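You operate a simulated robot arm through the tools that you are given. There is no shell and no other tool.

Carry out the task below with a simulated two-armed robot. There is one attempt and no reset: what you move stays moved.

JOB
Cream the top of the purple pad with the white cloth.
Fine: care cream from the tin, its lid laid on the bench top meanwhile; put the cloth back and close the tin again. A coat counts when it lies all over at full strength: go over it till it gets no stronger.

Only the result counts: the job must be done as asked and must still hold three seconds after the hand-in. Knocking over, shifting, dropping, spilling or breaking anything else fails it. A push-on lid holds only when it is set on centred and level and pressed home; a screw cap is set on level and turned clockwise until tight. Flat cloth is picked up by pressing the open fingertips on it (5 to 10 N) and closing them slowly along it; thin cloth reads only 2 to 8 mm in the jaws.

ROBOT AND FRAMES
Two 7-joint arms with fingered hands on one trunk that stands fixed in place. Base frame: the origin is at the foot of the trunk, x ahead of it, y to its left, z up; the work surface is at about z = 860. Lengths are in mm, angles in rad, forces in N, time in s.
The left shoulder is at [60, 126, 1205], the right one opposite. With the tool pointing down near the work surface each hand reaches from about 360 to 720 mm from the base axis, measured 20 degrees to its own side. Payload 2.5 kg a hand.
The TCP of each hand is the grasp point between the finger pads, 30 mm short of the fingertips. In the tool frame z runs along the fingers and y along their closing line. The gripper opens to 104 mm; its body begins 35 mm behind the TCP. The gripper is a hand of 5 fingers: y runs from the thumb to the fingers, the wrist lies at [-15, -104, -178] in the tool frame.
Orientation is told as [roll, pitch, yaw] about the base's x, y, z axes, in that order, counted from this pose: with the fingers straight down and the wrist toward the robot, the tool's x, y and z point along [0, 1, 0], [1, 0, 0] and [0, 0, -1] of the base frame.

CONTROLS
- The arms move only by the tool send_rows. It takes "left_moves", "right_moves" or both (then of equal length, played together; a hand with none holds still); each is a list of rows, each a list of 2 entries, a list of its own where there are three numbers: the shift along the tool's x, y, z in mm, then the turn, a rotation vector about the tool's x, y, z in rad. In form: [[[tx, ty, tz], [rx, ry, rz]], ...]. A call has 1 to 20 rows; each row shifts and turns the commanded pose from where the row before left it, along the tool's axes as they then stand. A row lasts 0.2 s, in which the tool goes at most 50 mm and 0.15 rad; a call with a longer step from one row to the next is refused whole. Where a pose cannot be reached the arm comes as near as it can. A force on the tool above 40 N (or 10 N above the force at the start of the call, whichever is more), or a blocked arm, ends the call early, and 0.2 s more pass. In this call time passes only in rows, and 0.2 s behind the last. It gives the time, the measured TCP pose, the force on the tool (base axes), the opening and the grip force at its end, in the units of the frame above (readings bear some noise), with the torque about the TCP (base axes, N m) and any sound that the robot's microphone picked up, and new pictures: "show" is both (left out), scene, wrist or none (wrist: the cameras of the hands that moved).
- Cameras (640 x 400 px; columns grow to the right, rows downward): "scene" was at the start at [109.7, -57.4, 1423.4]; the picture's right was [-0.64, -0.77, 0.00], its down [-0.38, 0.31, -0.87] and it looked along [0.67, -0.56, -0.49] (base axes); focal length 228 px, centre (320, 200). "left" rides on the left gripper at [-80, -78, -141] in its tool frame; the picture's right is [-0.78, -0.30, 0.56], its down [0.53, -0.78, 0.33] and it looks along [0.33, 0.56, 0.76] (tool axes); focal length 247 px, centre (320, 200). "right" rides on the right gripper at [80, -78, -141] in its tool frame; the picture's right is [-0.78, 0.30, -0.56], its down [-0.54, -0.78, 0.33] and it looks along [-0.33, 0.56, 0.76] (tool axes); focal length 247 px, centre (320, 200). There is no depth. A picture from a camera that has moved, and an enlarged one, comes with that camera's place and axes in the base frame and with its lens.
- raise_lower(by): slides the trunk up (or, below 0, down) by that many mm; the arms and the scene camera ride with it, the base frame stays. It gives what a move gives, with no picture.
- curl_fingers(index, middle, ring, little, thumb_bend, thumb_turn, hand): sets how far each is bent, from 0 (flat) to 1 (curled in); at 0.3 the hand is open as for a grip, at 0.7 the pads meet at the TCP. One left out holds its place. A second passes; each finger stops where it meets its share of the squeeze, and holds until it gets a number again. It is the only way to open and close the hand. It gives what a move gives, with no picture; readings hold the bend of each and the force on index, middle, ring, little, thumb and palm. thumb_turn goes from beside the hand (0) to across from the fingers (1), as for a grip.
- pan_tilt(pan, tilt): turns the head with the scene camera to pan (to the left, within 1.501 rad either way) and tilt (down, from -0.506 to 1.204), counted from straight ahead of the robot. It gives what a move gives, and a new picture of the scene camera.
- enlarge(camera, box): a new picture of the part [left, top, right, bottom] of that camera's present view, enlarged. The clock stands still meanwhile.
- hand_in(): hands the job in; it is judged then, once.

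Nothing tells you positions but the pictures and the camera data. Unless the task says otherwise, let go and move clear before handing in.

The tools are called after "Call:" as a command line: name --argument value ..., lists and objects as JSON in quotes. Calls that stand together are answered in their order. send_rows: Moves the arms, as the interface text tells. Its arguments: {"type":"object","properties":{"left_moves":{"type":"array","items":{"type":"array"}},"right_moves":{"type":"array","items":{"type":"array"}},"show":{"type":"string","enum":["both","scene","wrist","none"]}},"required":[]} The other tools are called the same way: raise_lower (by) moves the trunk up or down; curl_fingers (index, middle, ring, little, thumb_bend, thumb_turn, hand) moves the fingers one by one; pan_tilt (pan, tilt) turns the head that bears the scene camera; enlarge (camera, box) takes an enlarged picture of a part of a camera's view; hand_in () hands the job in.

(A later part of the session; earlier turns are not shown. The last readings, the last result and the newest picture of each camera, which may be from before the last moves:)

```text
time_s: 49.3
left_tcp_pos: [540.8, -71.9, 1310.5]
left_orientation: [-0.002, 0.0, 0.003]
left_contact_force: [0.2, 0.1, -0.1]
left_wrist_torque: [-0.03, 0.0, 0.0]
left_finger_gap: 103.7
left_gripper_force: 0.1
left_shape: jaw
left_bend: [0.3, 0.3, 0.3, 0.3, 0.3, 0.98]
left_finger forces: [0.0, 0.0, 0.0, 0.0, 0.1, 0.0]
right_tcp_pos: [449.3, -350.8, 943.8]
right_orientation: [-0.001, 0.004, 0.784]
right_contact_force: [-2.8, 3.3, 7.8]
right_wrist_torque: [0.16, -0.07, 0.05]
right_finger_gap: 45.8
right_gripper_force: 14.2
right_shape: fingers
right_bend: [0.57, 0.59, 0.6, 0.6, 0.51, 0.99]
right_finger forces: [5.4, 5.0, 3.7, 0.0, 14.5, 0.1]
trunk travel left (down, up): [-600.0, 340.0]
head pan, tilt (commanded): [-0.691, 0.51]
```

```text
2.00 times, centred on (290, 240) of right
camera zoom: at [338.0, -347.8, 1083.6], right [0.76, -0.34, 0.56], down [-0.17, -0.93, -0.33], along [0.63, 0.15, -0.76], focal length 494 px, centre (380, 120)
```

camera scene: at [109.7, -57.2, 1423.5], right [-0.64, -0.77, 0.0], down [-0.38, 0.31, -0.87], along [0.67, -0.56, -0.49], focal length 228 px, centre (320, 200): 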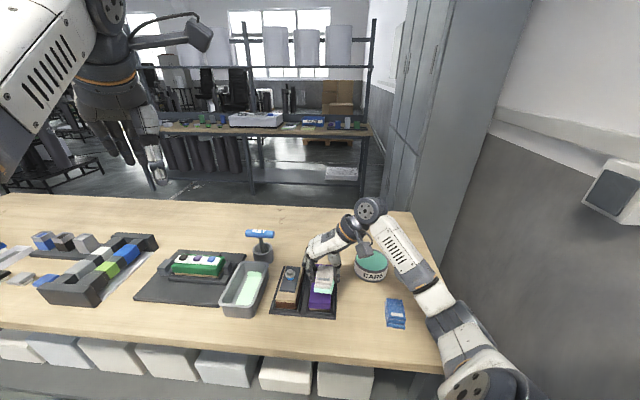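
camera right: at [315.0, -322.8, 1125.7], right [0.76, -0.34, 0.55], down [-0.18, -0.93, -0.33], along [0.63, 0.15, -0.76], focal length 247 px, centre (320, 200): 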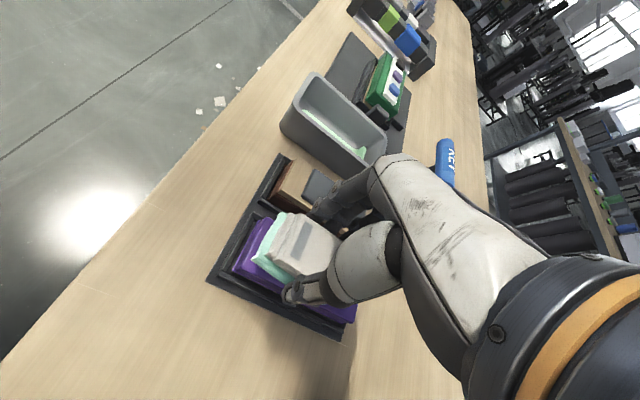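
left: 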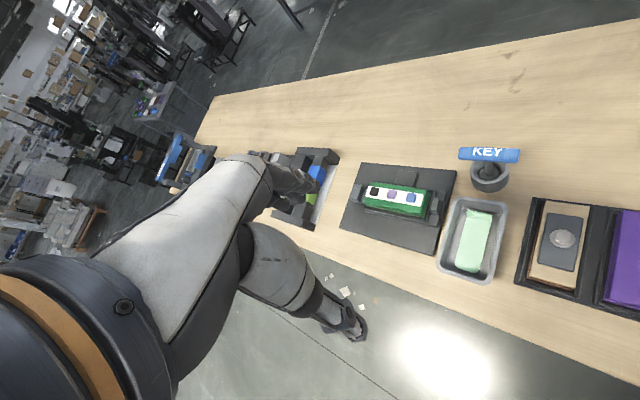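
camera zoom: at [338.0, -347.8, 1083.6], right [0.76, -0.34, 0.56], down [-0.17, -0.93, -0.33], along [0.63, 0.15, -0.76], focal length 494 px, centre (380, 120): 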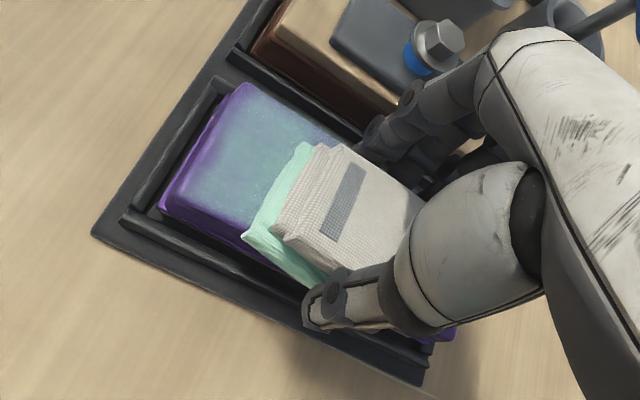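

The coat shows clearly behind the cloth. I'll continue this stroke to the far end.

Call:
send_rows --right_moves '[[[-7, 0, 0], [0, 0, 0]], [[-7, 0, 0], [0, 0, 0]], [[-7, 0, 0], [0, 0, 0]], [[-7, 0, 0], [0, 0, 0]], [[-7, 0, 0], [0, 0, 0]], [[-3, 0, 0], [0, 0, 0]]]' --show "none"

Call:
enlarge --camera "scene" --box '[290, 250, 370, 320]'

Call:
enlarge --camera "right" --box '[180, 120, 400, 340]'

```text
time_s: 50.7
left_tcp_pos: [541.1, -71.6, 1310.9]
left_orientation: [-0.003, 0.002, 0.003]
left_contact_force: [1.0, -0.4, 0.0]
left_wrist_torque: [0.03, 0.0, 0.0]
left_finger_gap: 103.8
left_gripper_force: 0.0
left_shape: jaw
left_bend: [0.3, 0.3, 0.3, 0.3, 0.3, 0.98]
left_finger forces: [0.1, 0.0, 0.1, 0.0, 0.1, 0.0]
right_tcp_pos: [475.8, -378.3, 942.5]
right_orientation: [0.001, 0.004, 0.785]
right_contact_force: [-2.1, 2.0, 7.1]
right_wrist_torque: [0.09, -0.03, 0.05]
right_finger_gap: 46.1
right_gripper_force: 14.1
right_shape: fingers
right_bend: [0.57, 0.59, 0.6, 0.6, 0.51, 0.99]
right_finger forces: [5.3, 4.8, 3.7, 0.1, 14.6, 0.0]
trunk travel left (down, up): [-600.0, 340.0]
head pan, tilt (commanded): [-0.691, 0.51]
```

```text
5.71 times, centred on (330, 285) of scene
camera zoom: at [108.7, -56.7, 1423.6], right [-0.64, -0.77, 0.0], down [-0.38, 0.31, -0.87], along [0.67, -0.56, -0.49], focal length 1300 px, centre (263, -286)
```

zoom: 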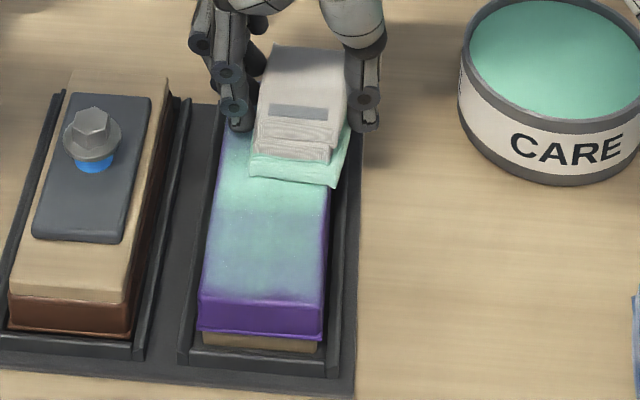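

```text
1.82 times, centred on (290, 230) of right
camera zoom: at [364.7, -374.7, 1083.8], right [0.76, -0.34, 0.55], down [-0.17, -0.93, -0.33], along [0.63, 0.15, -0.76], focal length 449 px, centre (374, 146)
```

zoom: 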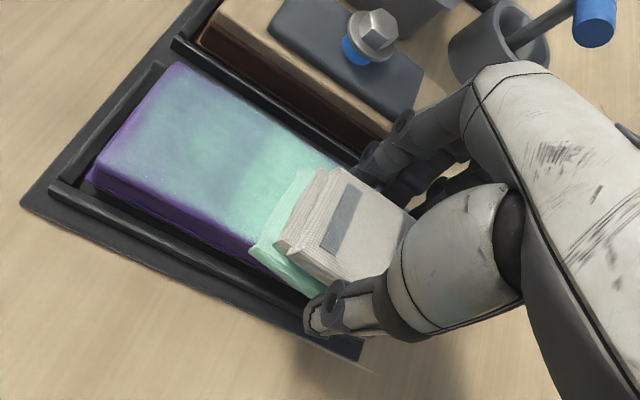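

The coat builds up nicely. Next I'll shift to the left lane and stroke back to the near end.

Call:
send_rows --right_moves '[[[0, 5, 0], [0, 0, 0]], [[0, 6, 0], [0, 0, 0]], [[0, 6, 0], [0, 0, 0]], [[7, 0, 0], [0, 0, 0]], [[7, 0, 0], [0, 0, 0]], [[7, 0, 0], [0, 0, 0]], [[7, 0, 0], [0, 0, 0]], [[7, 0, 0], [0, 0, 0]], [[7, 0, 0], [0, 0, 0]], [[7, 0, 0], [0, 0, 0]], [[7, 0, 0], [0, 0, 0]], [[7, 0, 0], [0, 0, 0]], [[7, 0, 0], [0, 0, 0]], [[7, 0, 0], [0, 0, 0]]]' --show "none"

Call:
enlarge --camera "scene" --box '[290, 250, 370, 320]'

Call:
enlarge --camera "right" --box '[180, 120, 400, 340]'

```text
time_s: 53.7
left_tcp_pos: [541.8, -73.2, 1309.5]
left_orientation: [-0.002, 0.001, 0.004]
left_contact_force: [-0.2, -0.3, -0.3]
left_wrist_torque: [0.01, -0.02, 0.02]
left_finger_gap: 103.7
left_gripper_force: 0.1
left_shape: jaw
left_bend: [0.3, 0.3, 0.3, 0.3, 0.3, 0.98]
left_finger forces: [0.0, 0.1, 0.1, 0.1, 0.0, 0.0]
right_tcp_pos: [433.8, -310.7, 943.5]
right_orientation: [0.003, 0.002, 0.782]
right_contact_force: [2.6, -3.0, 6.5]
right_wrist_torque: [0.01, -0.17, -0.05]
right_finger_gap: 46.2
right_gripper_force: 13.7
right_shape: fingers
right_bend: [0.57, 0.6, 0.6, 0.6, 0.51, 0.99]
right_finger forces: [6.2, 5.0, 3.2, 0.1, 14.2, 0.1]
trunk travel left (down, up): [-600.0, 340.0]
head pan, tilt (commanded): [-0.691, 0.51]
```

```text
5.71 times, centred on (330, 285) of scene
camera zoom: at [109.4, -57.3, 1423.5], right [-0.64, -0.77, 0.0], down [-0.38, 0.31, -0.87], along [0.67, -0.56, -0.49], focal length 1300 px, centre (263, -286)
```

zoom: 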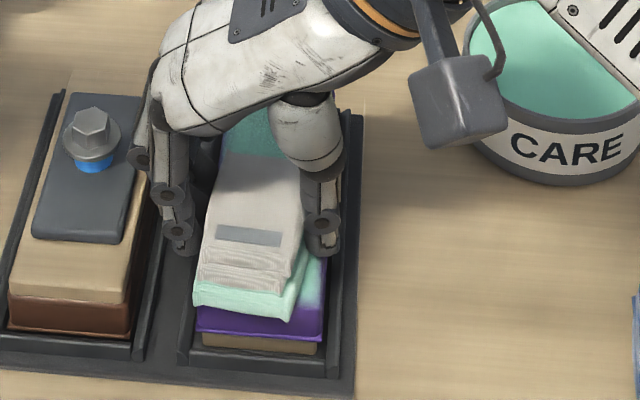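

```text
1.82 times, centred on (290, 230) of right
camera zoom: at [322.9, -308.7, 1083.5], right [0.76, -0.34, 0.55], down [-0.18, -0.93, -0.33], along [0.63, 0.15, -0.76], focal length 449 px, centre (374, 146)
```

zoom: 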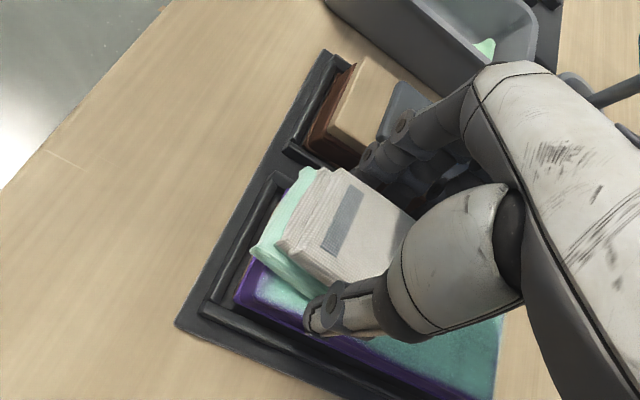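

The left lane is done. I'll shift back right at the near end and go over the right lane again.

Call:
send_rows --right_moves '[[[2, -6, 0], [0, 0, 0]], [[0, -6, 0], [0, 0, 0]], [[0, -7, 0], [0, 0, 0]], [[-7, 0, 0], [0, 0, 0]], [[-7, 0, 0], [0, 0, 0]], [[-7, 0, 0], [0, 0, 0]], [[-7, 0, 0], [0, 0, 0]], [[-7, 0, 0], [0, 0, 0]], [[-7, 0, 0], [0, 0, 0]], [[-7, 0, 0], [0, 0, 0]], [[-7, 0, 0], [0, 0, 0]], [[-7, 0, 0], [0, 0, 0]], [[-7, 0, 0], [0, 0, 0]], [[-7, 0, 0], [0, 0, 0]], [[-3, 0, 0], [0, 0, 0]]]' --show "none"

Call:
enlarge --camera "scene" --box '[290, 250, 370, 320]'

Call:
enlarge --camera "right" --box '[180, 120, 400, 340]'

```text
time_s: 56.9
left_tcp_pos: [541.2, -72.5, 1310.9]
left_orientation: [-0.001, 0.001, 0.003]
left_contact_force: [0.3, -0.3, 0.0]
left_wrist_torque: [0.04, 0.01, 0.01]
left_finger_gap: 103.9
left_gripper_force: 0.0
left_shape: jaw
left_bend: [0.3, 0.3, 0.3, 0.3, 0.3, 0.98]
left_finger forces: [0.1, 0.0, 0.1, 0.0, 0.1, 0.0]
right_tcp_pos: [475.3, -379.6, 942.7]
right_orientation: [0.003, 0.007, 0.783]
right_contact_force: [-1.9, 1.1, 4.2]
right_wrist_torque: [0.07, -0.03, 0.03]
right_finger_gap: 45.9
right_gripper_force: 13.7
right_shape: fingers
right_bend: [0.57, 0.59, 0.6, 0.6, 0.51, 0.99]
right_finger forces: [5.3, 4.6, 3.6, 0.0, 14.2, 0.0]
trunk travel left (down, up): [-600.0, 340.0]
head pan, tilt (commanded): [-0.691, 0.51]
```

```text
5.71 times, centred on (330, 285) of scene
camera zoom: at [109.1, -57.0, 1423.5], right [-0.64, -0.77, 0.0], down [-0.38, 0.31, -0.87], along [0.67, -0.56, -0.49], focal length 1300 px, centre (263, -286)
```

zoom: 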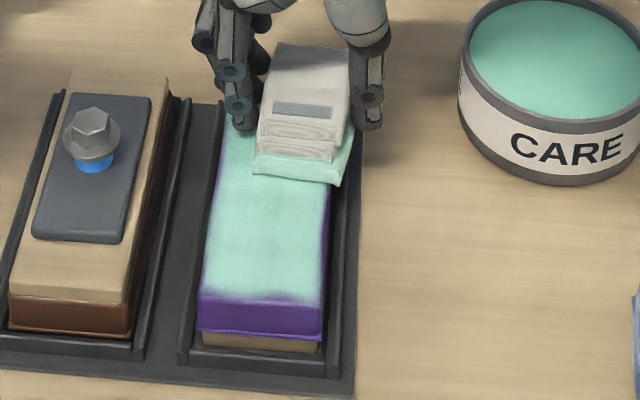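

```text
1.82 times, centred on (290, 230) of right
camera zoom: at [364.4, -376.9, 1083.9], right [0.76, -0.34, 0.55], down [-0.17, -0.93, -0.33], along [0.63, 0.15, -0.76], focal length 449 px, centre (374, 146)
```

zoom: 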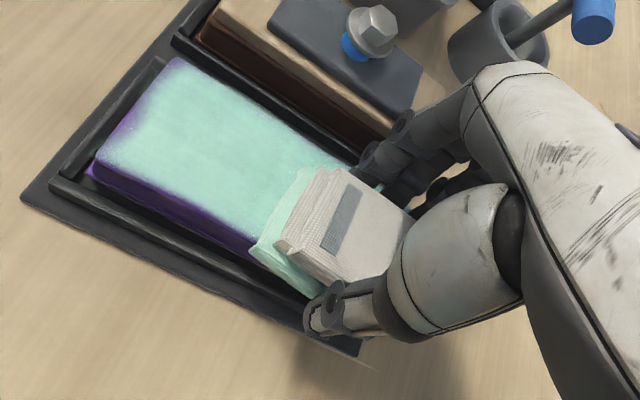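

The top is nearly all mint now. I'll zoom in on the edges.

Call:
enlarge --camera "scene" --box '[308, 270, 340, 312]'

Call:
enlarge --camera "right" --box '[210, 140, 320, 270]'

```text
9.52 times, centred on (324, 291) of scene
camera zoom: at [109.1, -57.0, 1423.5], right [-0.64, -0.77, 0.0], down [-0.38, 0.31, -0.87], along [0.67, -0.56, -0.49], focal length 2166 px, centre (282, -667)
```

zoom: 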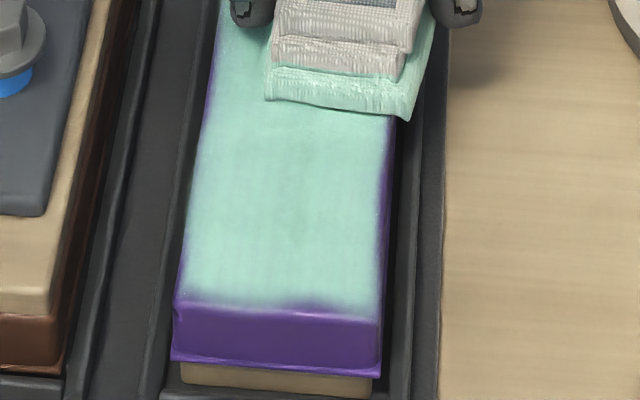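

```text
3.08 times, centred on (265, 205) of right
camera zoom: at [364.4, -376.9, 1083.9], right [0.76, -0.34, 0.55], down [-0.17, -0.93, -0.33], along [0.63, 0.15, -0.76], focal length 760 px, centre (489, 185)
```

zoom: 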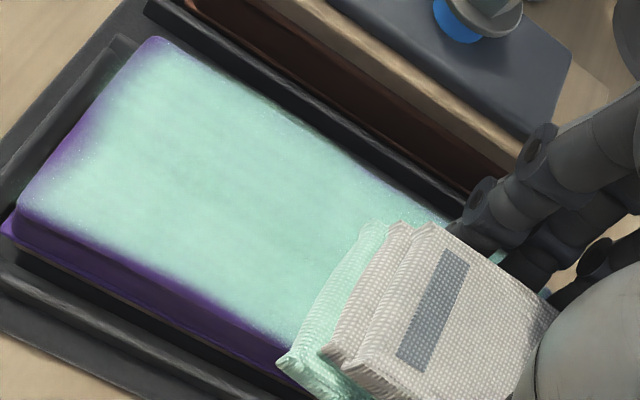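

The middle is full strength, but the strips at the near end and along the right edge are weaker. I'll make passes that overlap those edges, starting with the right edge from the far end to the near end.

Call:
send_rows --right_moves '[[[-3, -3, 0], [0, 0, 0]], [[-3, -3, 0], [0, 0, 0]], [[7, 0, 0], [0, 0, 0]], [[7, 0, 0], [0, 0, 0]], [[7, 0, 0], [0, 0, 0]], [[7, 0, 0], [0, 0, 0]], [[7, 0, 0], [0, 0, 0]], [[7, 0, 0], [0, 0, 0]], [[7, 0, 0], [0, 0, 0]], [[7, 0, 0], [0, 0, 0]], [[7, 0, 0], [0, 0, 0]], [[7, 0, 0], [0, 0, 0]], [[7, 0, 0], [0, 0, 0]], [[7, 0, 0], [0, 0, 0]], [[6, 0, 0], [0, 0, 0]]]' --show "none"

Call:
enlarge --camera "scene" --box '[290, 250, 370, 320]'

Call:
enlarge --camera "right" --box '[180, 120, 400, 340]'

```text
time_s: 60.1
left_tcp_pos: [542.5, -71.9, 1309.6]
left_orientation: [-0.001, 0.002, 0.005]
left_contact_force: [0.1, 0.5, 0.1]
left_wrist_torque: [-0.01, 0.06, 0.01]
left_finger_gap: 103.4
left_gripper_force: 0.1
left_shape: jaw
left_bend: [0.3, 0.3, 0.3, 0.3, 0.3, 0.98]
left_finger forces: [0.0, 0.0, 0.0, 0.1, 0.0, 0.0]
right_tcp_pos: [411.5, -324.7, 942.8]
right_orientation: [0.002, 0.004, 0.782]
right_contact_force: [1.5, -1.9, 4.9]
right_wrist_torque: [0.03, -0.15, -0.01]
right_finger_gap: 46.5
right_gripper_force: 13.7
right_shape: fingers
right_bend: [0.57, 0.59, 0.6, 0.6, 0.51, 0.99]
right_finger forces: [6.2, 4.6, 3.2, 0.0, 13.7, 0.0]
trunk travel left (down, up): [-600.0, 340.0]
head pan, tilt (commanded): [-0.691, 0.51]
```

```text
5.71 times, centred on (330, 285) of scene
camera zoom: at [109.4, -57.3, 1423.5], right [-0.64, -0.77, 0.0], down [-0.38, 0.31, -0.87], along [0.67, -0.56, -0.49], focal length 1300 px, centre (263, -286)
```

zoom: 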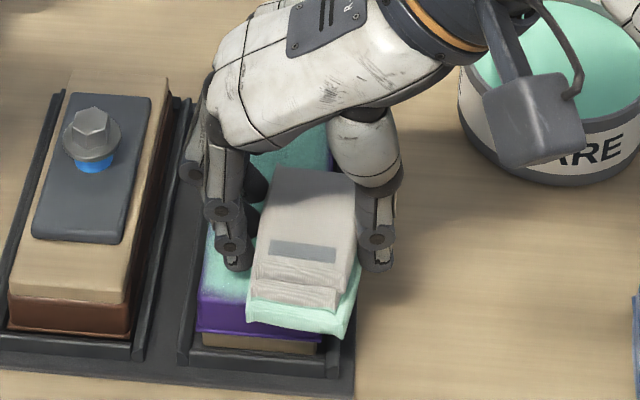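

```text
1.82 times, centred on (290, 230) of right
camera zoom: at [301.0, -322.1, 1083.4], right [0.76, -0.34, 0.55], down [-0.17, -0.93, -0.33], along [0.63, 0.15, -0.76], focal length 449 px, centre (374, 146)
```

zoom: 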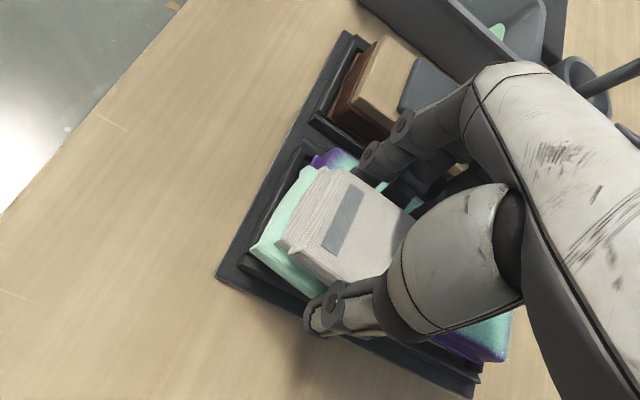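

Next I'll sweep across the near edge to the left, and then go along the left edge to the far end.

Call:
send_rows --right_moves '[[[0, 6, 0], [0, 0, 0]], [[0, 7, 0], [0, 0, 0]], [[0, 7, 0], [0, 0, 0]], [[0, 7, 0], [0, 0, 0]], [[-7, 0, 0], [0, 0, 0]], [[-7, 0, 0], [0, 0, 0]], [[-7, 0, 0], [0, 0, 0]], [[-7, 0, 0], [0, 0, 0]], [[-7, 0, 0], [0, 0, 0]], [[-7, 0, 0], [0, 0, 0]], [[-7, 0, 0], [0, 0, 0]], [[-7, 0, 0], [0, 0, 0]], [[-7, 0, 0], [0, 0, 0]], [[-7, 0, 0], [0, 0, 0]], [[-7, 0, 0], [0, 0, 0]], [[-7, 0, 0], [0, 0, 0]], [[-5, 0, 0], [0, 0, 0]]]' --show "none"

Call:
enlarge --camera "scene" --box '[290, 250, 370, 320]'

Call:
enlarge --camera "right" --box '[160, 120, 380, 340]'

```text
time_s: 63.7
left_tcp_pos: [541.8, -72.2, 1310.6]
left_orientation: [-0.002, 0.002, 0.002]
left_contact_force: [-0.2, -0.4, 0.5]
left_wrist_torque: [-0.02, -0.02, -0.03]
left_finger_gap: 103.7
left_gripper_force: 0.0
left_shape: jaw
left_bend: [0.3, 0.3, 0.3, 0.3, 0.3, 0.98]
left_finger forces: [0.1, 0.0, 0.0, 0.1, 0.1, 0.0]
right_tcp_pos: [494.7, -369.0, 942.3]
right_orientation: [0.0, 0.003, 0.784]
right_contact_force: [-1.3, 2.3, 4.0]
right_wrist_torque: [0.06, -0.02, 0.03]
right_finger_gap: 46.5
right_gripper_force: 14.0
right_shape: fingers
right_bend: [0.57, 0.6, 0.6, 0.6, 0.51, 0.99]
right_finger forces: [5.7, 4.8, 3.7, 0.0, 14.3, 0.0]
trunk travel left (down, up): [-600.0, 340.0]
head pan, tilt (commanded): [-0.691, 0.51]
```

```text
5.71 times, centred on (330, 285) of scene
camera zoom: at [109.1, -56.9, 1423.5], right [-0.64, -0.77, 0.0], down [-0.38, 0.31, -0.87], along [0.67, -0.56, -0.49], focal length 1300 px, centre (263, -286)
```

zoom: 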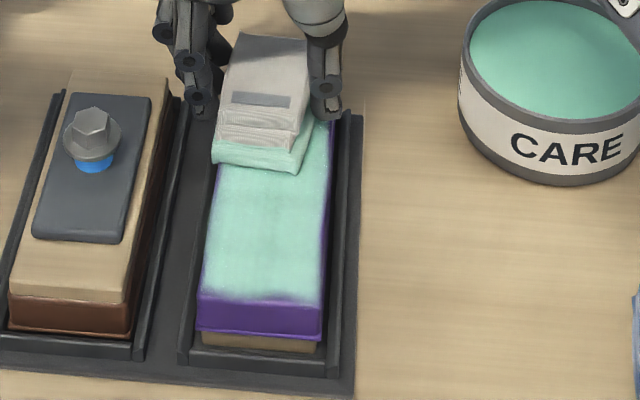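

```text
1.82 times, centred on (270, 230) of right
camera zoom: at [383.0, -365.4, 1083.4], right [0.76, -0.34, 0.55], down [-0.17, -0.93, -0.33], along [0.63, 0.15, -0.76], focal length 449 px, centre (411, 146)
```

zoom: 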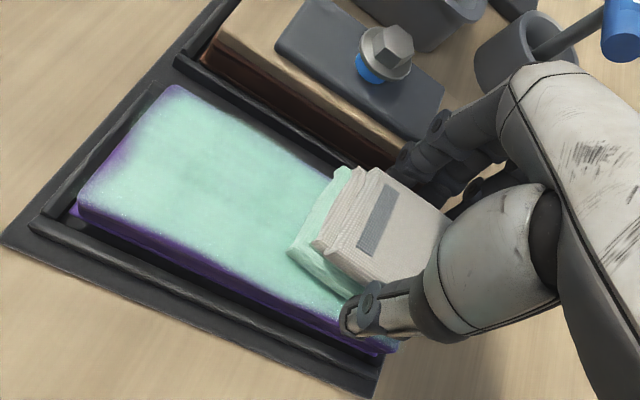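

Call:
enlarge --camera "scene" --box '[308, 270, 340, 312]'

Call:
enlarge --camera "right" --box '[180, 150, 310, 280]'

```text
9.52 times, centred on (324, 291) of scene
camera zoom: at [109.1, -56.9, 1423.5], right [-0.64, -0.77, 0.0], down [-0.38, 0.31, -0.87], along [0.67, -0.56, -0.49], focal length 2166 px, centre (282, -667)
```

zoom: 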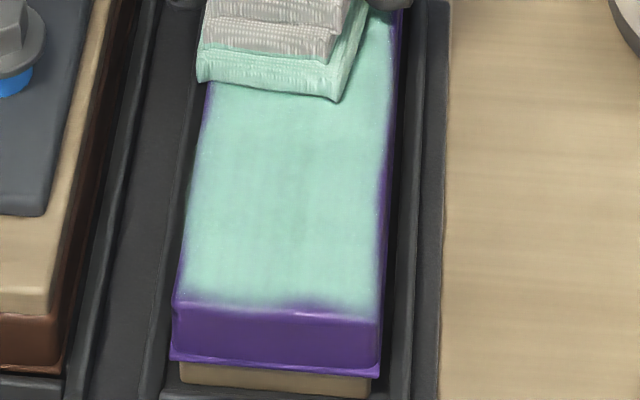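

```text
3.08 times, centred on (245, 215) of right
camera zoom: at [383.0, -365.4, 1083.4], right [0.76, -0.34, 0.55], down [-0.17, -0.93, -0.33], along [0.63, 0.15, -0.76], focal length 760 px, centre (551, 154)
```

zoom: 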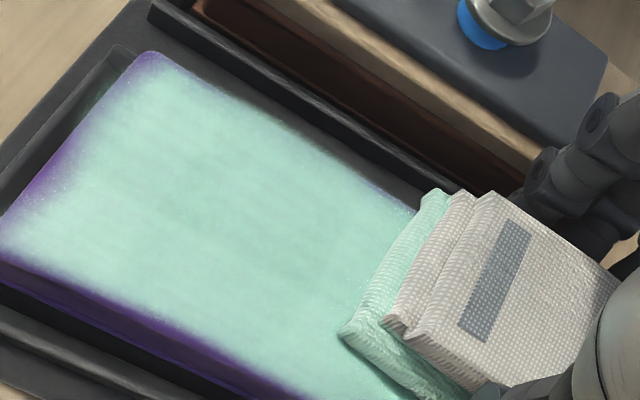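

The edge strips at the near end and right side barely changed, so I need more overlap there and probably fresh cream. I'll lift off and move back over the tin, and look at the whole pad on the way.

Call:
send_rows --right_moves '[[[0, 0, -8], [0, 0, 0]], [[0, 0, -17], [0, 0, 0]], [[0, 0, -18], [0, 0, 0]], [[-9.5, -26, 0], [0, 0, 0]], [[-9.5, -26, 0], [0, 0, 0]], [[-9.5, -26, 0], [0, 0, 0]], [[-9.5, -26, 0], [0, 0, 0]], [[-9.5, -26, 0], [0, 0, 0]], [[-9.5, -26, 0], [0, 0, 0]]]'

Call:
enlarge --camera "scene" --box '[300, 255, 348, 315]'

Call:
enlarge --camera "right" --box '[140, 20, 330, 200]'

Call:
enlarge --camera "scene" --box '[330, 220, 430, 310]'

```text
time_s: 65.7
left_tcp_pos: [540.9, -72.0, 1309.1]
left_orientation: [-0.002, 0.001, 0.003]
left_contact_force: [-0.3, -0.4, 0.4]
left_wrist_torque: [0.02, -0.03, 0.01]
left_finger_gap: 103.7
left_gripper_force: 0.2
left_shape: jaw
left_bend: [0.3, 0.3, 0.3, 0.3, 0.3, 0.98]
left_finger forces: [0.0, 0.0, 0.1, 0.0, 0.1, 0.1]
right_tcp_pos: [422.4, -519.5, 986.4]
right_orientation: [0.002, 0.003, 0.782]
right_contact_force: [0.9, 0.2, -0.6]
right_wrist_torque: [-0.01, -0.04, 0.03]
right_finger_gap: 46.2
right_gripper_force: 13.0
right_shape: fingers
right_bend: [0.57, 0.6, 0.6, 0.6, 0.51, 0.99]
right_finger forces: [5.5, 4.3, 3.5, 0.0, 13.1, 0.1]
trunk travel left (down, up): [-600.0, 340.0]
head pan, tilt (commanded): [-0.691, 0.51]
camera scene: at [109.7, -57.5, 1423.4], right [-0.64, -0.77, 0.0], down [-0.38, 0.31, -0.87], along [0.67, -0.56, -0.49], focal length 228 px, centre (320, 200)
camera right: at [312.3, -516.4, 1126.8], right [0.76, -0.34, 0.55], down [-0.17, -0.93, -0.33], along [0.63, 0.15, -0.76], focal length 247 px, centre (320, 200)
```

scene: 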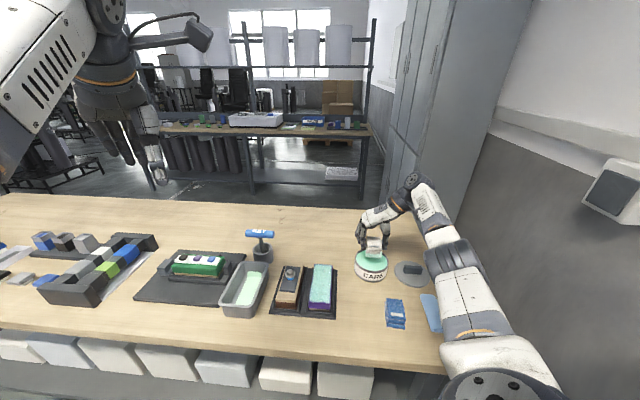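
right: 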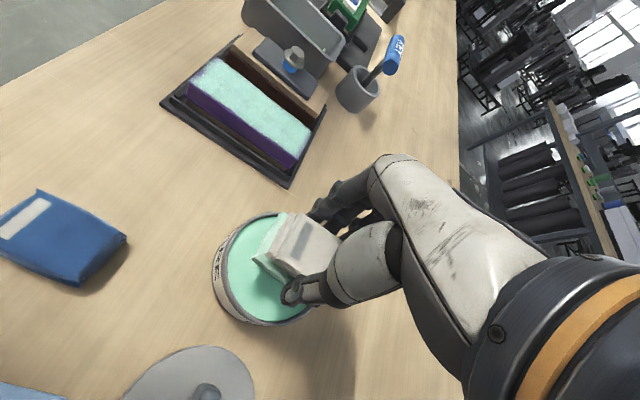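

```text
6.67 times, centred on (324, 285) of scene
camera zoom: at [109.7, -57.5, 1423.4], right [-0.64, -0.77, 0.0], down [-0.38, 0.31, -0.87], along [0.67, -0.56, -0.49], focal length 1516 px, centre (293, -367)
```

zoom: 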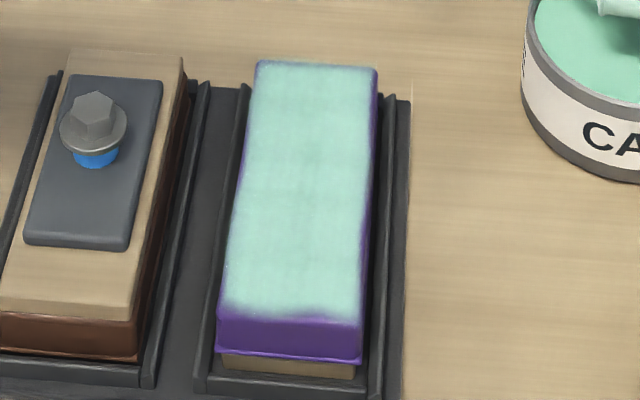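

```text
2.22 times, centred on (235, 110) of right
camera zoom: at [312.3, -516.4, 1126.8], right [0.76, -0.34, 0.55], down [-0.17, -0.93, -0.33], along [0.63, 0.15, -0.76], focal length 549 px, centre (509, 400)
```

zoom: 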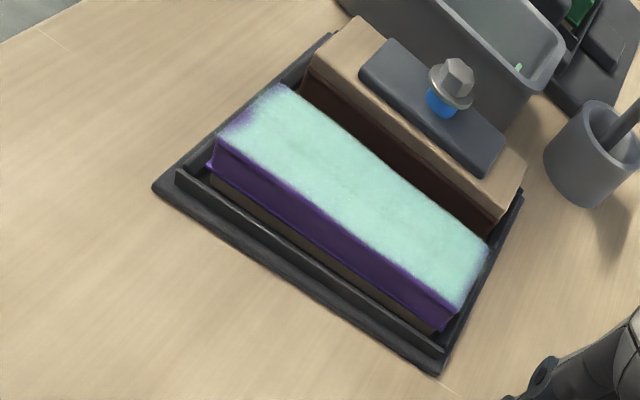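

```text
4.44 times, centred on (380, 265) of scene
camera zoom: at [109.7, -57.5, 1423.4], right [-0.64, -0.77, 0.0], down [-0.38, 0.31, -0.87], along [0.67, -0.56, -0.49], focal length 1011 px, centre (53, -89)
```

zoom: 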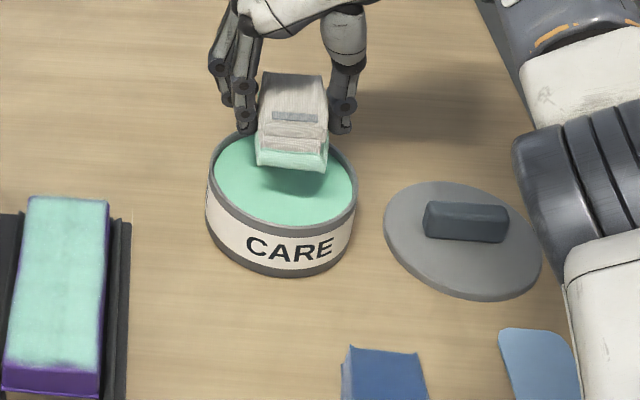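

The remaining weak parts are narrow strips at the near and right edges, plus slight ones on the left and far edges. I'll recharge the cloth in the tin, staying left of centre so the thumb clears the rim.

Call:
send_rows --right_moves '[[[0, 0, 14], [0, 0, 0]], [[0, 0, 14], [0, 0, 0]], [[0, 0, 7], [0, 0, 0]], [[0, 0, 2], [0, 0, 0]]]' --show "none"

Call:
send_rows --right_moves '[[[0, 0, 1], [0, 0, 0]], [[0, 0, 1], [0, 0, 0]], [[0, 0, 1], [0, 0, 0]]]' --show "none"

Call:
enlarge --camera "scene" --box '[345, 230, 405, 280]'

```text
time_s: 66.7
left_tcp_pos: [542.3, -72.5, 1309.3]
left_orientation: [-0.001, 0.002, 0.004]
left_contact_force: [0.8, 0.3, 0.1]
left_wrist_torque: [0.01, 0.01, -0.01]
left_finger_gap: 104.0
left_gripper_force: 0.1
left_shape: jaw
left_bend: [0.3, 0.3, 0.3, 0.3, 0.3, 0.98]
left_finger forces: [0.0, 0.0, 0.0, 0.0, 0.1, 0.1]
right_tcp_pos: [423.3, -518.6, 949.6]
right_orientation: [0.001, 0.006, 0.783]
right_contact_force: [0.2, 0.3, -0.4]
right_wrist_torque: [0.03, -0.03, 0.02]
right_finger_gap: 46.2
right_gripper_force: 13.1
right_shape: fingers
right_bend: [0.57, 0.6, 0.6, 0.6, 0.51, 0.99]
right_finger forces: [5.4, 4.3, 3.4, 0.1, 13.2, 0.1]
trunk travel left (down, up): [-600.0, 340.0]
head pan, tilt (commanded): [-0.691, 0.51]
```

```text
time_s: 67.5
left_tcp_pos: [541.1, -71.6, 1310.2]
left_orientation: [-0.001, 0.002, 0.003]
left_contact_force: [0.4, -0.3, -0.7]
left_wrist_torque: [-0.03, -0.01, 0.02]
left_finger_gap: 103.4
left_gripper_force: 0.0
left_shape: jaw
left_bend: [0.3, 0.3, 0.3, 0.3, 0.3, 0.98]
left_finger forces: [0.0, 0.0, 0.0, 0.0, 0.0, 0.0]
right_tcp_pos: [424.3, -519.1, 946.0]
right_orientation: [0.003, 0.004, 0.783]
right_contact_force: [0.4, -0.4, 0.7]
right_wrist_torque: [0.0, -0.03, -0.03]
right_finger_gap: 46.4
right_gripper_force: 13.3
right_shape: fingers
right_bend: [0.57, 0.6, 0.6, 0.6, 0.51, 0.99]
right_finger forces: [5.6, 4.3, 3.3, 0.1, 13.5, 0.1]
trunk travel left (down, up): [-600.0, 340.0]
head pan, tilt (commanded): [-0.691, 0.51]
```

```text
8.00 times, centred on (375, 255) of scene
camera zoom: at [109.6, -57.3, 1423.5], right [-0.64, -0.77, 0.0], down [-0.38, 0.31, -0.87], along [0.67, -0.56, -0.49], focal length 1820 px, centre (-120, -240)
```

zoom: 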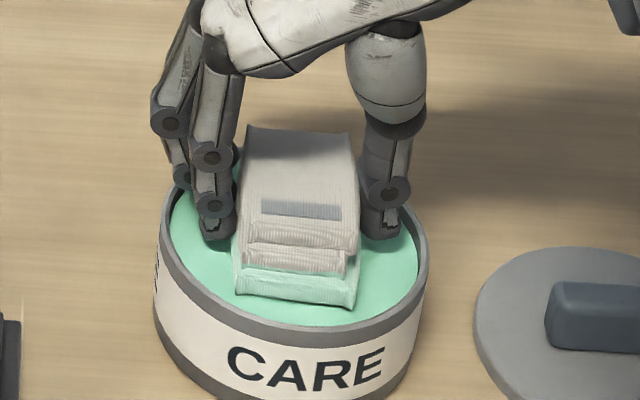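

Call:
send_rows --right_moves '[[[0, -3, 1], [0, 0, 0]], [[0, 0, 1], [0, 0, 0]], [[0, 0, 1], [0, 0, 0]]]' --show "none"

```text
time_s: 68.3
left_tcp_pos: [541.1, -72.4, 1309.4]
left_orientation: [-0.001, 0.002, 0.004]
left_contact_force: [-0.8, -0.3, 0.1]
left_wrist_torque: [-0.01, -0.01, 0.0]
left_finger_gap: 103.8
left_gripper_force: 0.1
left_shape: jaw
left_bend: [0.3, 0.3, 0.3, 0.3, 0.3, 0.98]
left_finger forces: [0.0, 0.1, 0.0, 0.0, 0.0, 0.0]
right_tcp_pos: [421.4, -521.5, 945.2]
right_orientation: [0.0, 0.002, 0.782]
right_contact_force: [2.4, 0.8, 8.9]
right_wrist_torque: [0.15, -0.28, 0.03]
right_finger_gap: 46.4
right_gripper_force: 15.3
right_shape: fingers
right_bend: [0.57, 0.6, 0.6, 0.6, 0.51, 0.99]
right_finger forces: [6.4, 5.4, 4.1, 0.1, 13.5, 0.0]
trunk travel left (down, up): [-600.0, 340.0]
head pan, tilt (commanded): [-0.691, 0.51]
```

Call:
enlarge --camera "scene" --box '[345, 230, 405, 280]'

Call:
enlarge --camera "right" --box '[200, 150, 360, 310]'

```text
8.00 times, centred on (375, 255) of scene
camera zoom: at [109.2, -56.4, 1423.7], right [-0.64, -0.77, 0.0], down [-0.38, 0.31, -0.87], along [0.67, -0.56, -0.49], focal length 1820 px, centre (-120, -240)
```

zoom: 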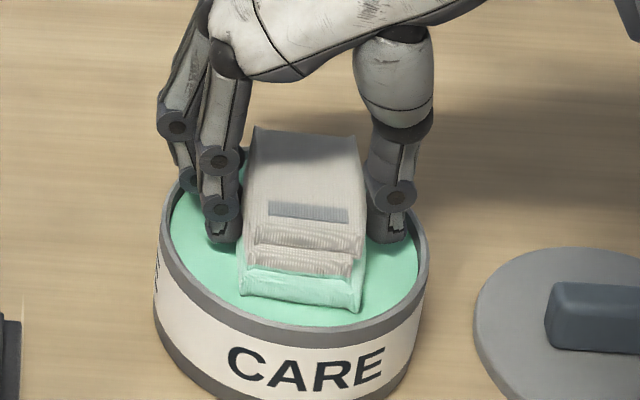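

```text
2.50 times, centred on (280, 230) of right
camera zoom: at [310.3, -517.9, 1085.3], right [0.76, -0.34, 0.56], down [-0.17, -0.93, -0.33], along [0.63, 0.15, -0.76], focal length 617 px, centre (420, 125)
```

zoom: 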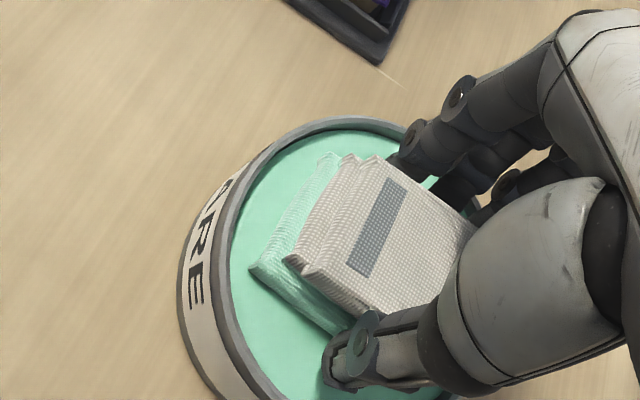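

The cloth is freshly charged. I'll carry it to the near-right corner of the pad, overlapping the edges more.

Call:
send_rows --right_moves '[[[0, 0, -8], [0, 0, 0]], [[0, 0, -16], [0, 0, 0]], [[0, 0, -16], [0, 0, 0]], [[26.5, 21.5, 0], [0, 0, 0]], [[26.5, 21.5, 0], [0, 0, 0]], [[26.5, 21.5, 0], [0, 0, 0]], [[26.5, 21.5, 0], [0, 0, 0]], [[26.5, 21.5, 0], [0, 0, 0]], [[26.5, 21.5, 0], [0, 0, 0]], [[0, 0, 15], [0, 0, 0]], [[0, 0, 15], [0, 0, 0]], [[0, 0, 7], [0, 0, 0]]]' --show "none"

Call:
enlarge --camera "scene" --box '[290, 250, 370, 320]'

```text
time_s: 70.9
left_tcp_pos: [541.6, -72.6, 1309.0]
left_orientation: [-0.001, 0.001, 0.002]
left_contact_force: [0.5, 0.0, 0.3]
left_wrist_torque: [0.01, 0.02, 0.05]
left_finger_gap: 103.7
left_gripper_force: 0.2
left_shape: jaw
left_bend: [0.3, 0.3, 0.3, 0.3, 0.3, 0.98]
left_finger forces: [0.1, 0.1, 0.0, 0.0, 0.0, 0.0]
right_tcp_pos: [399.5, -318.9, 944.5]
right_orientation: [0.002, 0.004, 0.784]
right_contact_force: [1.2, 0.6, -0.1]
right_wrist_torque: [-0.03, 0.0, 0.01]
right_finger_gap: 46.1
right_gripper_force: 12.5
right_shape: fingers
right_bend: [0.57, 0.6, 0.6, 0.6, 0.51, 0.99]
right_finger forces: [5.4, 4.4, 3.5, 0.0, 13.2, 0.0]
trunk travel left (down, up): [-600.0, 340.0]
head pan, tilt (commanded): [-0.691, 0.51]
```

```text
5.71 times, centred on (330, 285) of scene
camera zoom: at [109.7, -57.5, 1423.4], right [-0.64, -0.77, 0.0], down [-0.38, 0.31, -0.87], along [0.67, -0.56, -0.49], focal length 1300 px, centre (263, -286)
```

zoom: 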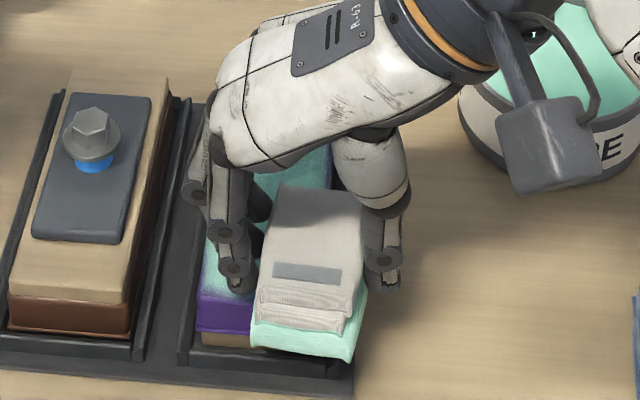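

Call:
send_rows --right_moves '[[[0, 0, 1], [0, 0, 0]], [[0, 0, 1], [0, 0, 0]], [[0, 0, 1], [0, 0, 0]]]' --show "none"

```text
time_s: 71.7
left_tcp_pos: [541.2, -73.0, 1309.9]
left_orientation: [-0.001, 0.002, 0.004]
left_contact_force: [-0.4, -0.8, 0.0]
left_wrist_torque: [-0.03, -0.02, 0.02]
left_finger_gap: 103.6
left_gripper_force: 0.1
left_shape: jaw
left_bend: [0.3, 0.3, 0.3, 0.3, 0.3, 0.98]
left_finger forces: [0.0, 0.0, 0.0, 0.0, 0.1, 0.1]
right_tcp_pos: [400.7, -317.6, 943.8]
right_orientation: [0.001, 0.002, 0.782]
right_contact_force: [-0.3, -1.5, 2.6]
right_wrist_torque: [-0.02, -0.01, 0.01]
right_finger_gap: 46.1
right_gripper_force: 13.3
right_shape: fingers
right_bend: [0.57, 0.6, 0.6, 0.6, 0.51, 0.99]
right_finger forces: [5.2, 4.0, 3.2, 0.0, 14.0, 0.0]
trunk travel left (down, up): [-600.0, 340.0]
head pan, tilt (commanded): [-0.691, 0.51]
```

In contact. I'll press about 1.5 mm more, then sweep along the near edge to the left and back.

Call:
send_rows --right_moves '[[[0, 0, 1], [0, 0, 0]], [[0, 4, 0.5], [0, 0, 0]], [[0, 5, 0], [0, 0, 0]], [[0, 5, 0], [0, 0, 0]], [[0, 5, 0], [0, 0, 0]], [[0, 5, 0], [0, 0, 0]], [[0, 5, 0], [0, 0, 0]], [[0, 3, 0], [0, 0, 0]], [[-4, -4, 0], [0, 0, 0]], [[0, -5, 0], [0, 0, 0]], [[0, -5, 0], [0, 0, 0]], [[0, -5, 0], [0, 0, 0]], [[0, -5, 0], [0, 0, 0]], [[0, -5, 0], [0, 0, 0]], [[0, -5, 0], [0, 0, 0]]]' --show "none"

Call:
enlarge --camera "scene" --box '[290, 250, 370, 320]'

Call:
enlarge --camera "right" --box '[180, 120, 400, 340]'

```text
time_s: 74.9
left_tcp_pos: [541.0, -72.5, 1309.5]
left_orientation: [0.0, 0.001, 0.004]
left_contact_force: [-0.2, 0.0, 0.6]
left_wrist_torque: [0.02, -0.01, -0.01]
left_finger_gap: 103.8
left_gripper_force: 0.1
left_shape: jaw
left_bend: [0.3, 0.3, 0.3, 0.3, 0.3, 0.98]
left_finger forces: [0.0, 0.0, 0.0, 0.1, 0.0, 0.1]
right_tcp_pos: [403.1, -321.1, 942.1]
right_orientation: [0.001, 0.003, 0.783]
right_contact_force: [2.7, 1.7, 5.9]
right_wrist_torque: [0.13, -0.21, 0.01]
right_finger_gap: 46.3
right_gripper_force: 14.5
right_shape: fingers
right_bend: [0.57, 0.59, 0.6, 0.6, 0.51, 0.99]
right_finger forces: [6.6, 5.6, 4.1, 0.1, 13.1, 0.1]
trunk travel left (down, up): [-600.0, 340.0]
head pan, tilt (commanded): [-0.691, 0.51]
```

```text
5.71 times, centred on (330, 285) of scene
camera zoom: at [109.4, -56.9, 1423.5], right [-0.64, -0.77, 0.0], down [-0.38, 0.31, -0.87], along [0.67, -0.56, -0.49], focal length 1300 px, centre (263, -286)
```

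zoom: 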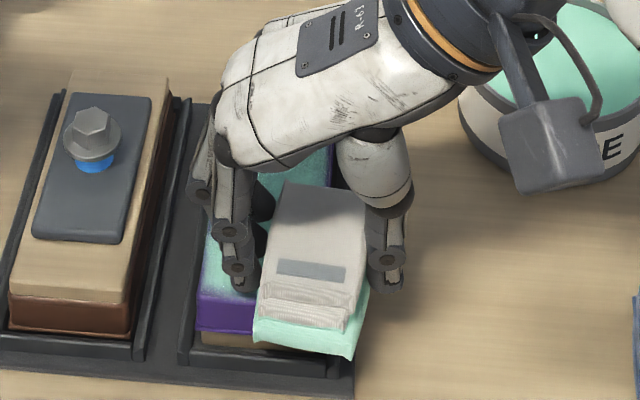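

```text
1.82 times, centred on (290, 230) of right
camera zoom: at [291.1, -318.7, 1082.3], right [0.76, -0.34, 0.56], down [-0.17, -0.93, -0.33], along [0.63, 0.15, -0.76], focal length 449 px, centre (374, 146)
```

zoom: 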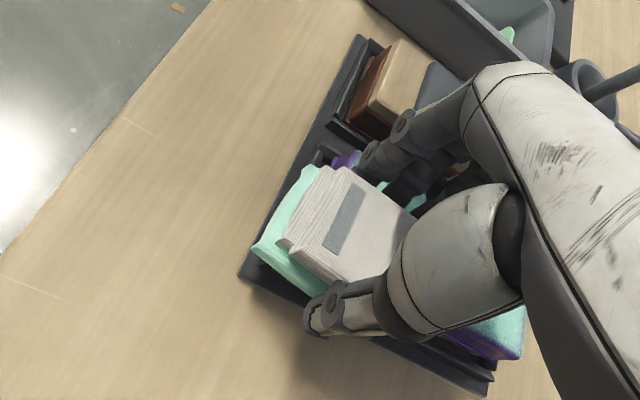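

Call:
enlarge --camera "scene" --box '[308, 275, 340, 315]'

```text
10.00 times, centred on (324, 295) of scene
camera zoom: at [109.4, -56.9, 1423.5], right [-0.64, -0.77, 0.0], down [-0.38, 0.31, -0.87], along [0.67, -0.56, -0.49], focal length 2275 px, centre (280, -750)
```

zoom: 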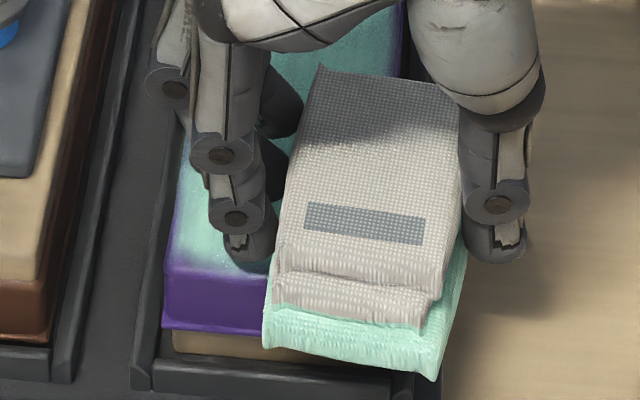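

Now the right edge, out to the far end with extra overlap.

Call:
send_rows --right_moves '[[[3, -3, 0], [0, 0, 0]], [[-6, -2, 0], [0, 0, 0]], [[-7, 0, 0], [0, 0, 0]], [[-7, 0, 0], [0, 0, 0]], [[-7, 0, 0], [0, 0, 0]], [[-7, 0, 0], [0, 0, 0]], [[-7, 0, 0], [0, 0, 0]], [[-7, 0, 0], [0, 0, 0]], [[-7, 0, 0], [0, 0, 0]], [[-7, 0, 0], [0, 0, 0]], [[-7, 0, 0], [0, 0, 0]], [[-7, 0, 0], [0, 0, 0]], [[-7, 0, 0], [0, 0, 0]], [[-7, 0, 0], [0, 0, 0]], [[-7, 0, 0], [0, 0, 0]], [[-7, 0, 0], [0, 0, 0]], [[-6, 0, 0], [0, 0, 0]]]' --show "none"

Call:
enlarge --camera "scene" --box '[290, 245, 370, 315]'

Call:
enlarge --camera "right" --box '[140, 80, 360, 300]'

```text
time_s: 78.5
left_tcp_pos: [541.5, -71.7, 1310.7]
left_orientation: [-0.001, 0.0, 0.004]
left_contact_force: [0.3, -0.2, 0.1]
left_wrist_torque: [0.0, -0.03, 0.0]
left_finger_gap: 103.5
left_gripper_force: 0.1
left_shape: jaw
left_bend: [0.3, 0.3, 0.3, 0.3, 0.3, 0.98]
left_finger forces: [0.0, 0.0, 0.0, 0.1, 0.0, 0.0]
right_tcp_pos: [474.3, -400.8, 941.8]
right_orientation: [-0.002, 0.006, 0.783]
right_contact_force: [-2.5, 1.1, 5.3]
right_wrist_torque: [0.08, -0.04, 0.02]
right_finger_gap: 46.4
right_gripper_force: 14.4
right_shape: fingers
right_bend: [0.57, 0.59, 0.6, 0.6, 0.51, 0.99]
right_finger forces: [5.4, 4.8, 3.7, 0.0, 14.3, 0.1]
trunk travel left (down, up): [-600.0, 340.0]
head pan, tilt (commanded): [-0.691, 0.51]
```

```text
5.71 times, centred on (330, 280) of scene
camera zoom: at [109.0, -56.8, 1423.5], right [-0.64, -0.77, 0.0], down [-0.38, 0.31, -0.87], along [0.67, -0.56, -0.49], focal length 1300 px, centre (263, -257)
```

zoom: 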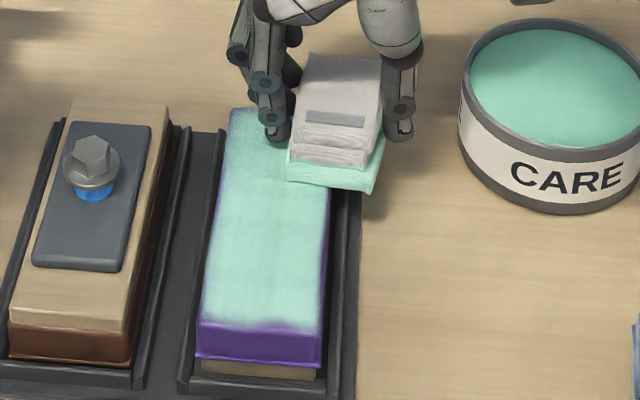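

```text
1.82 times, centred on (250, 190) of right
camera zoom: at [363.3, -398.5, 1082.4], right [0.76, -0.34, 0.56], down [-0.17, -0.93, -0.33], along [0.63, 0.15, -0.76], focal length 449 px, centre (447, 218)
```

zoom: 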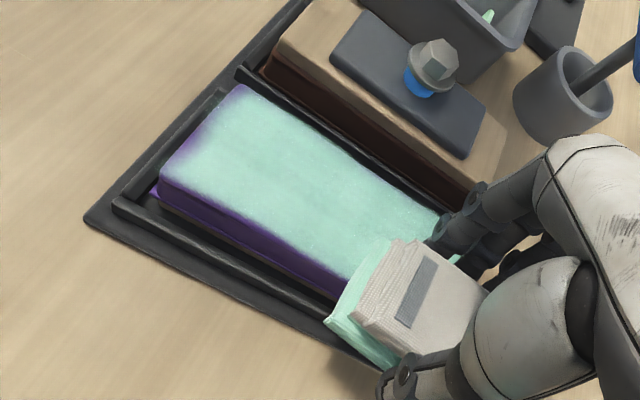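

Call:
enlarge --camera "scene" --box '[308, 266, 340, 310]'

Call:
enlarge --camera "right" --box '[180, 110, 310, 240]'

```text
9.09 times, centred on (324, 288) of scene
camera zoom: at [109.0, -56.8, 1423.5], right [-0.64, -0.77, 0.0], down [-0.38, 0.31, -0.87], along [0.67, -0.56, -0.49], focal length 2068 px, centre (284, -600)
```

zoom: 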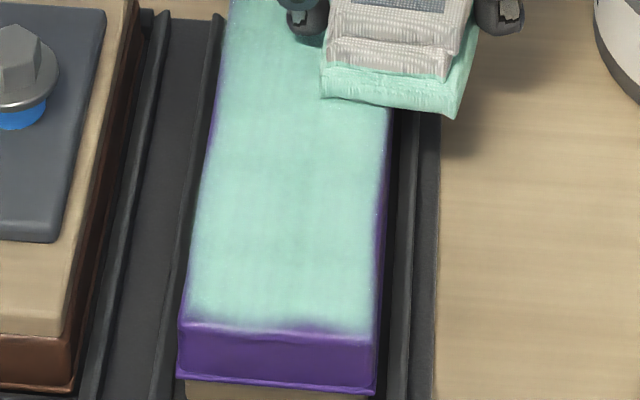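

```text
3.08 times, centred on (245, 175) of right
camera zoom: at [363.3, -398.5, 1082.4], right [0.76, -0.34, 0.56], down [-0.17, -0.93, -0.33], along [0.63, 0.15, -0.76], focal length 760 px, centre (551, 277)
```

zoom: 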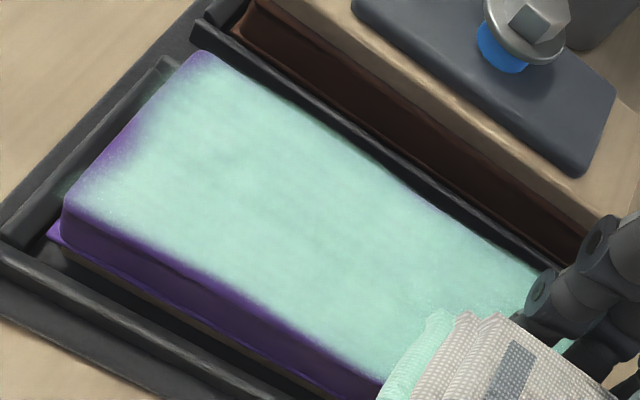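

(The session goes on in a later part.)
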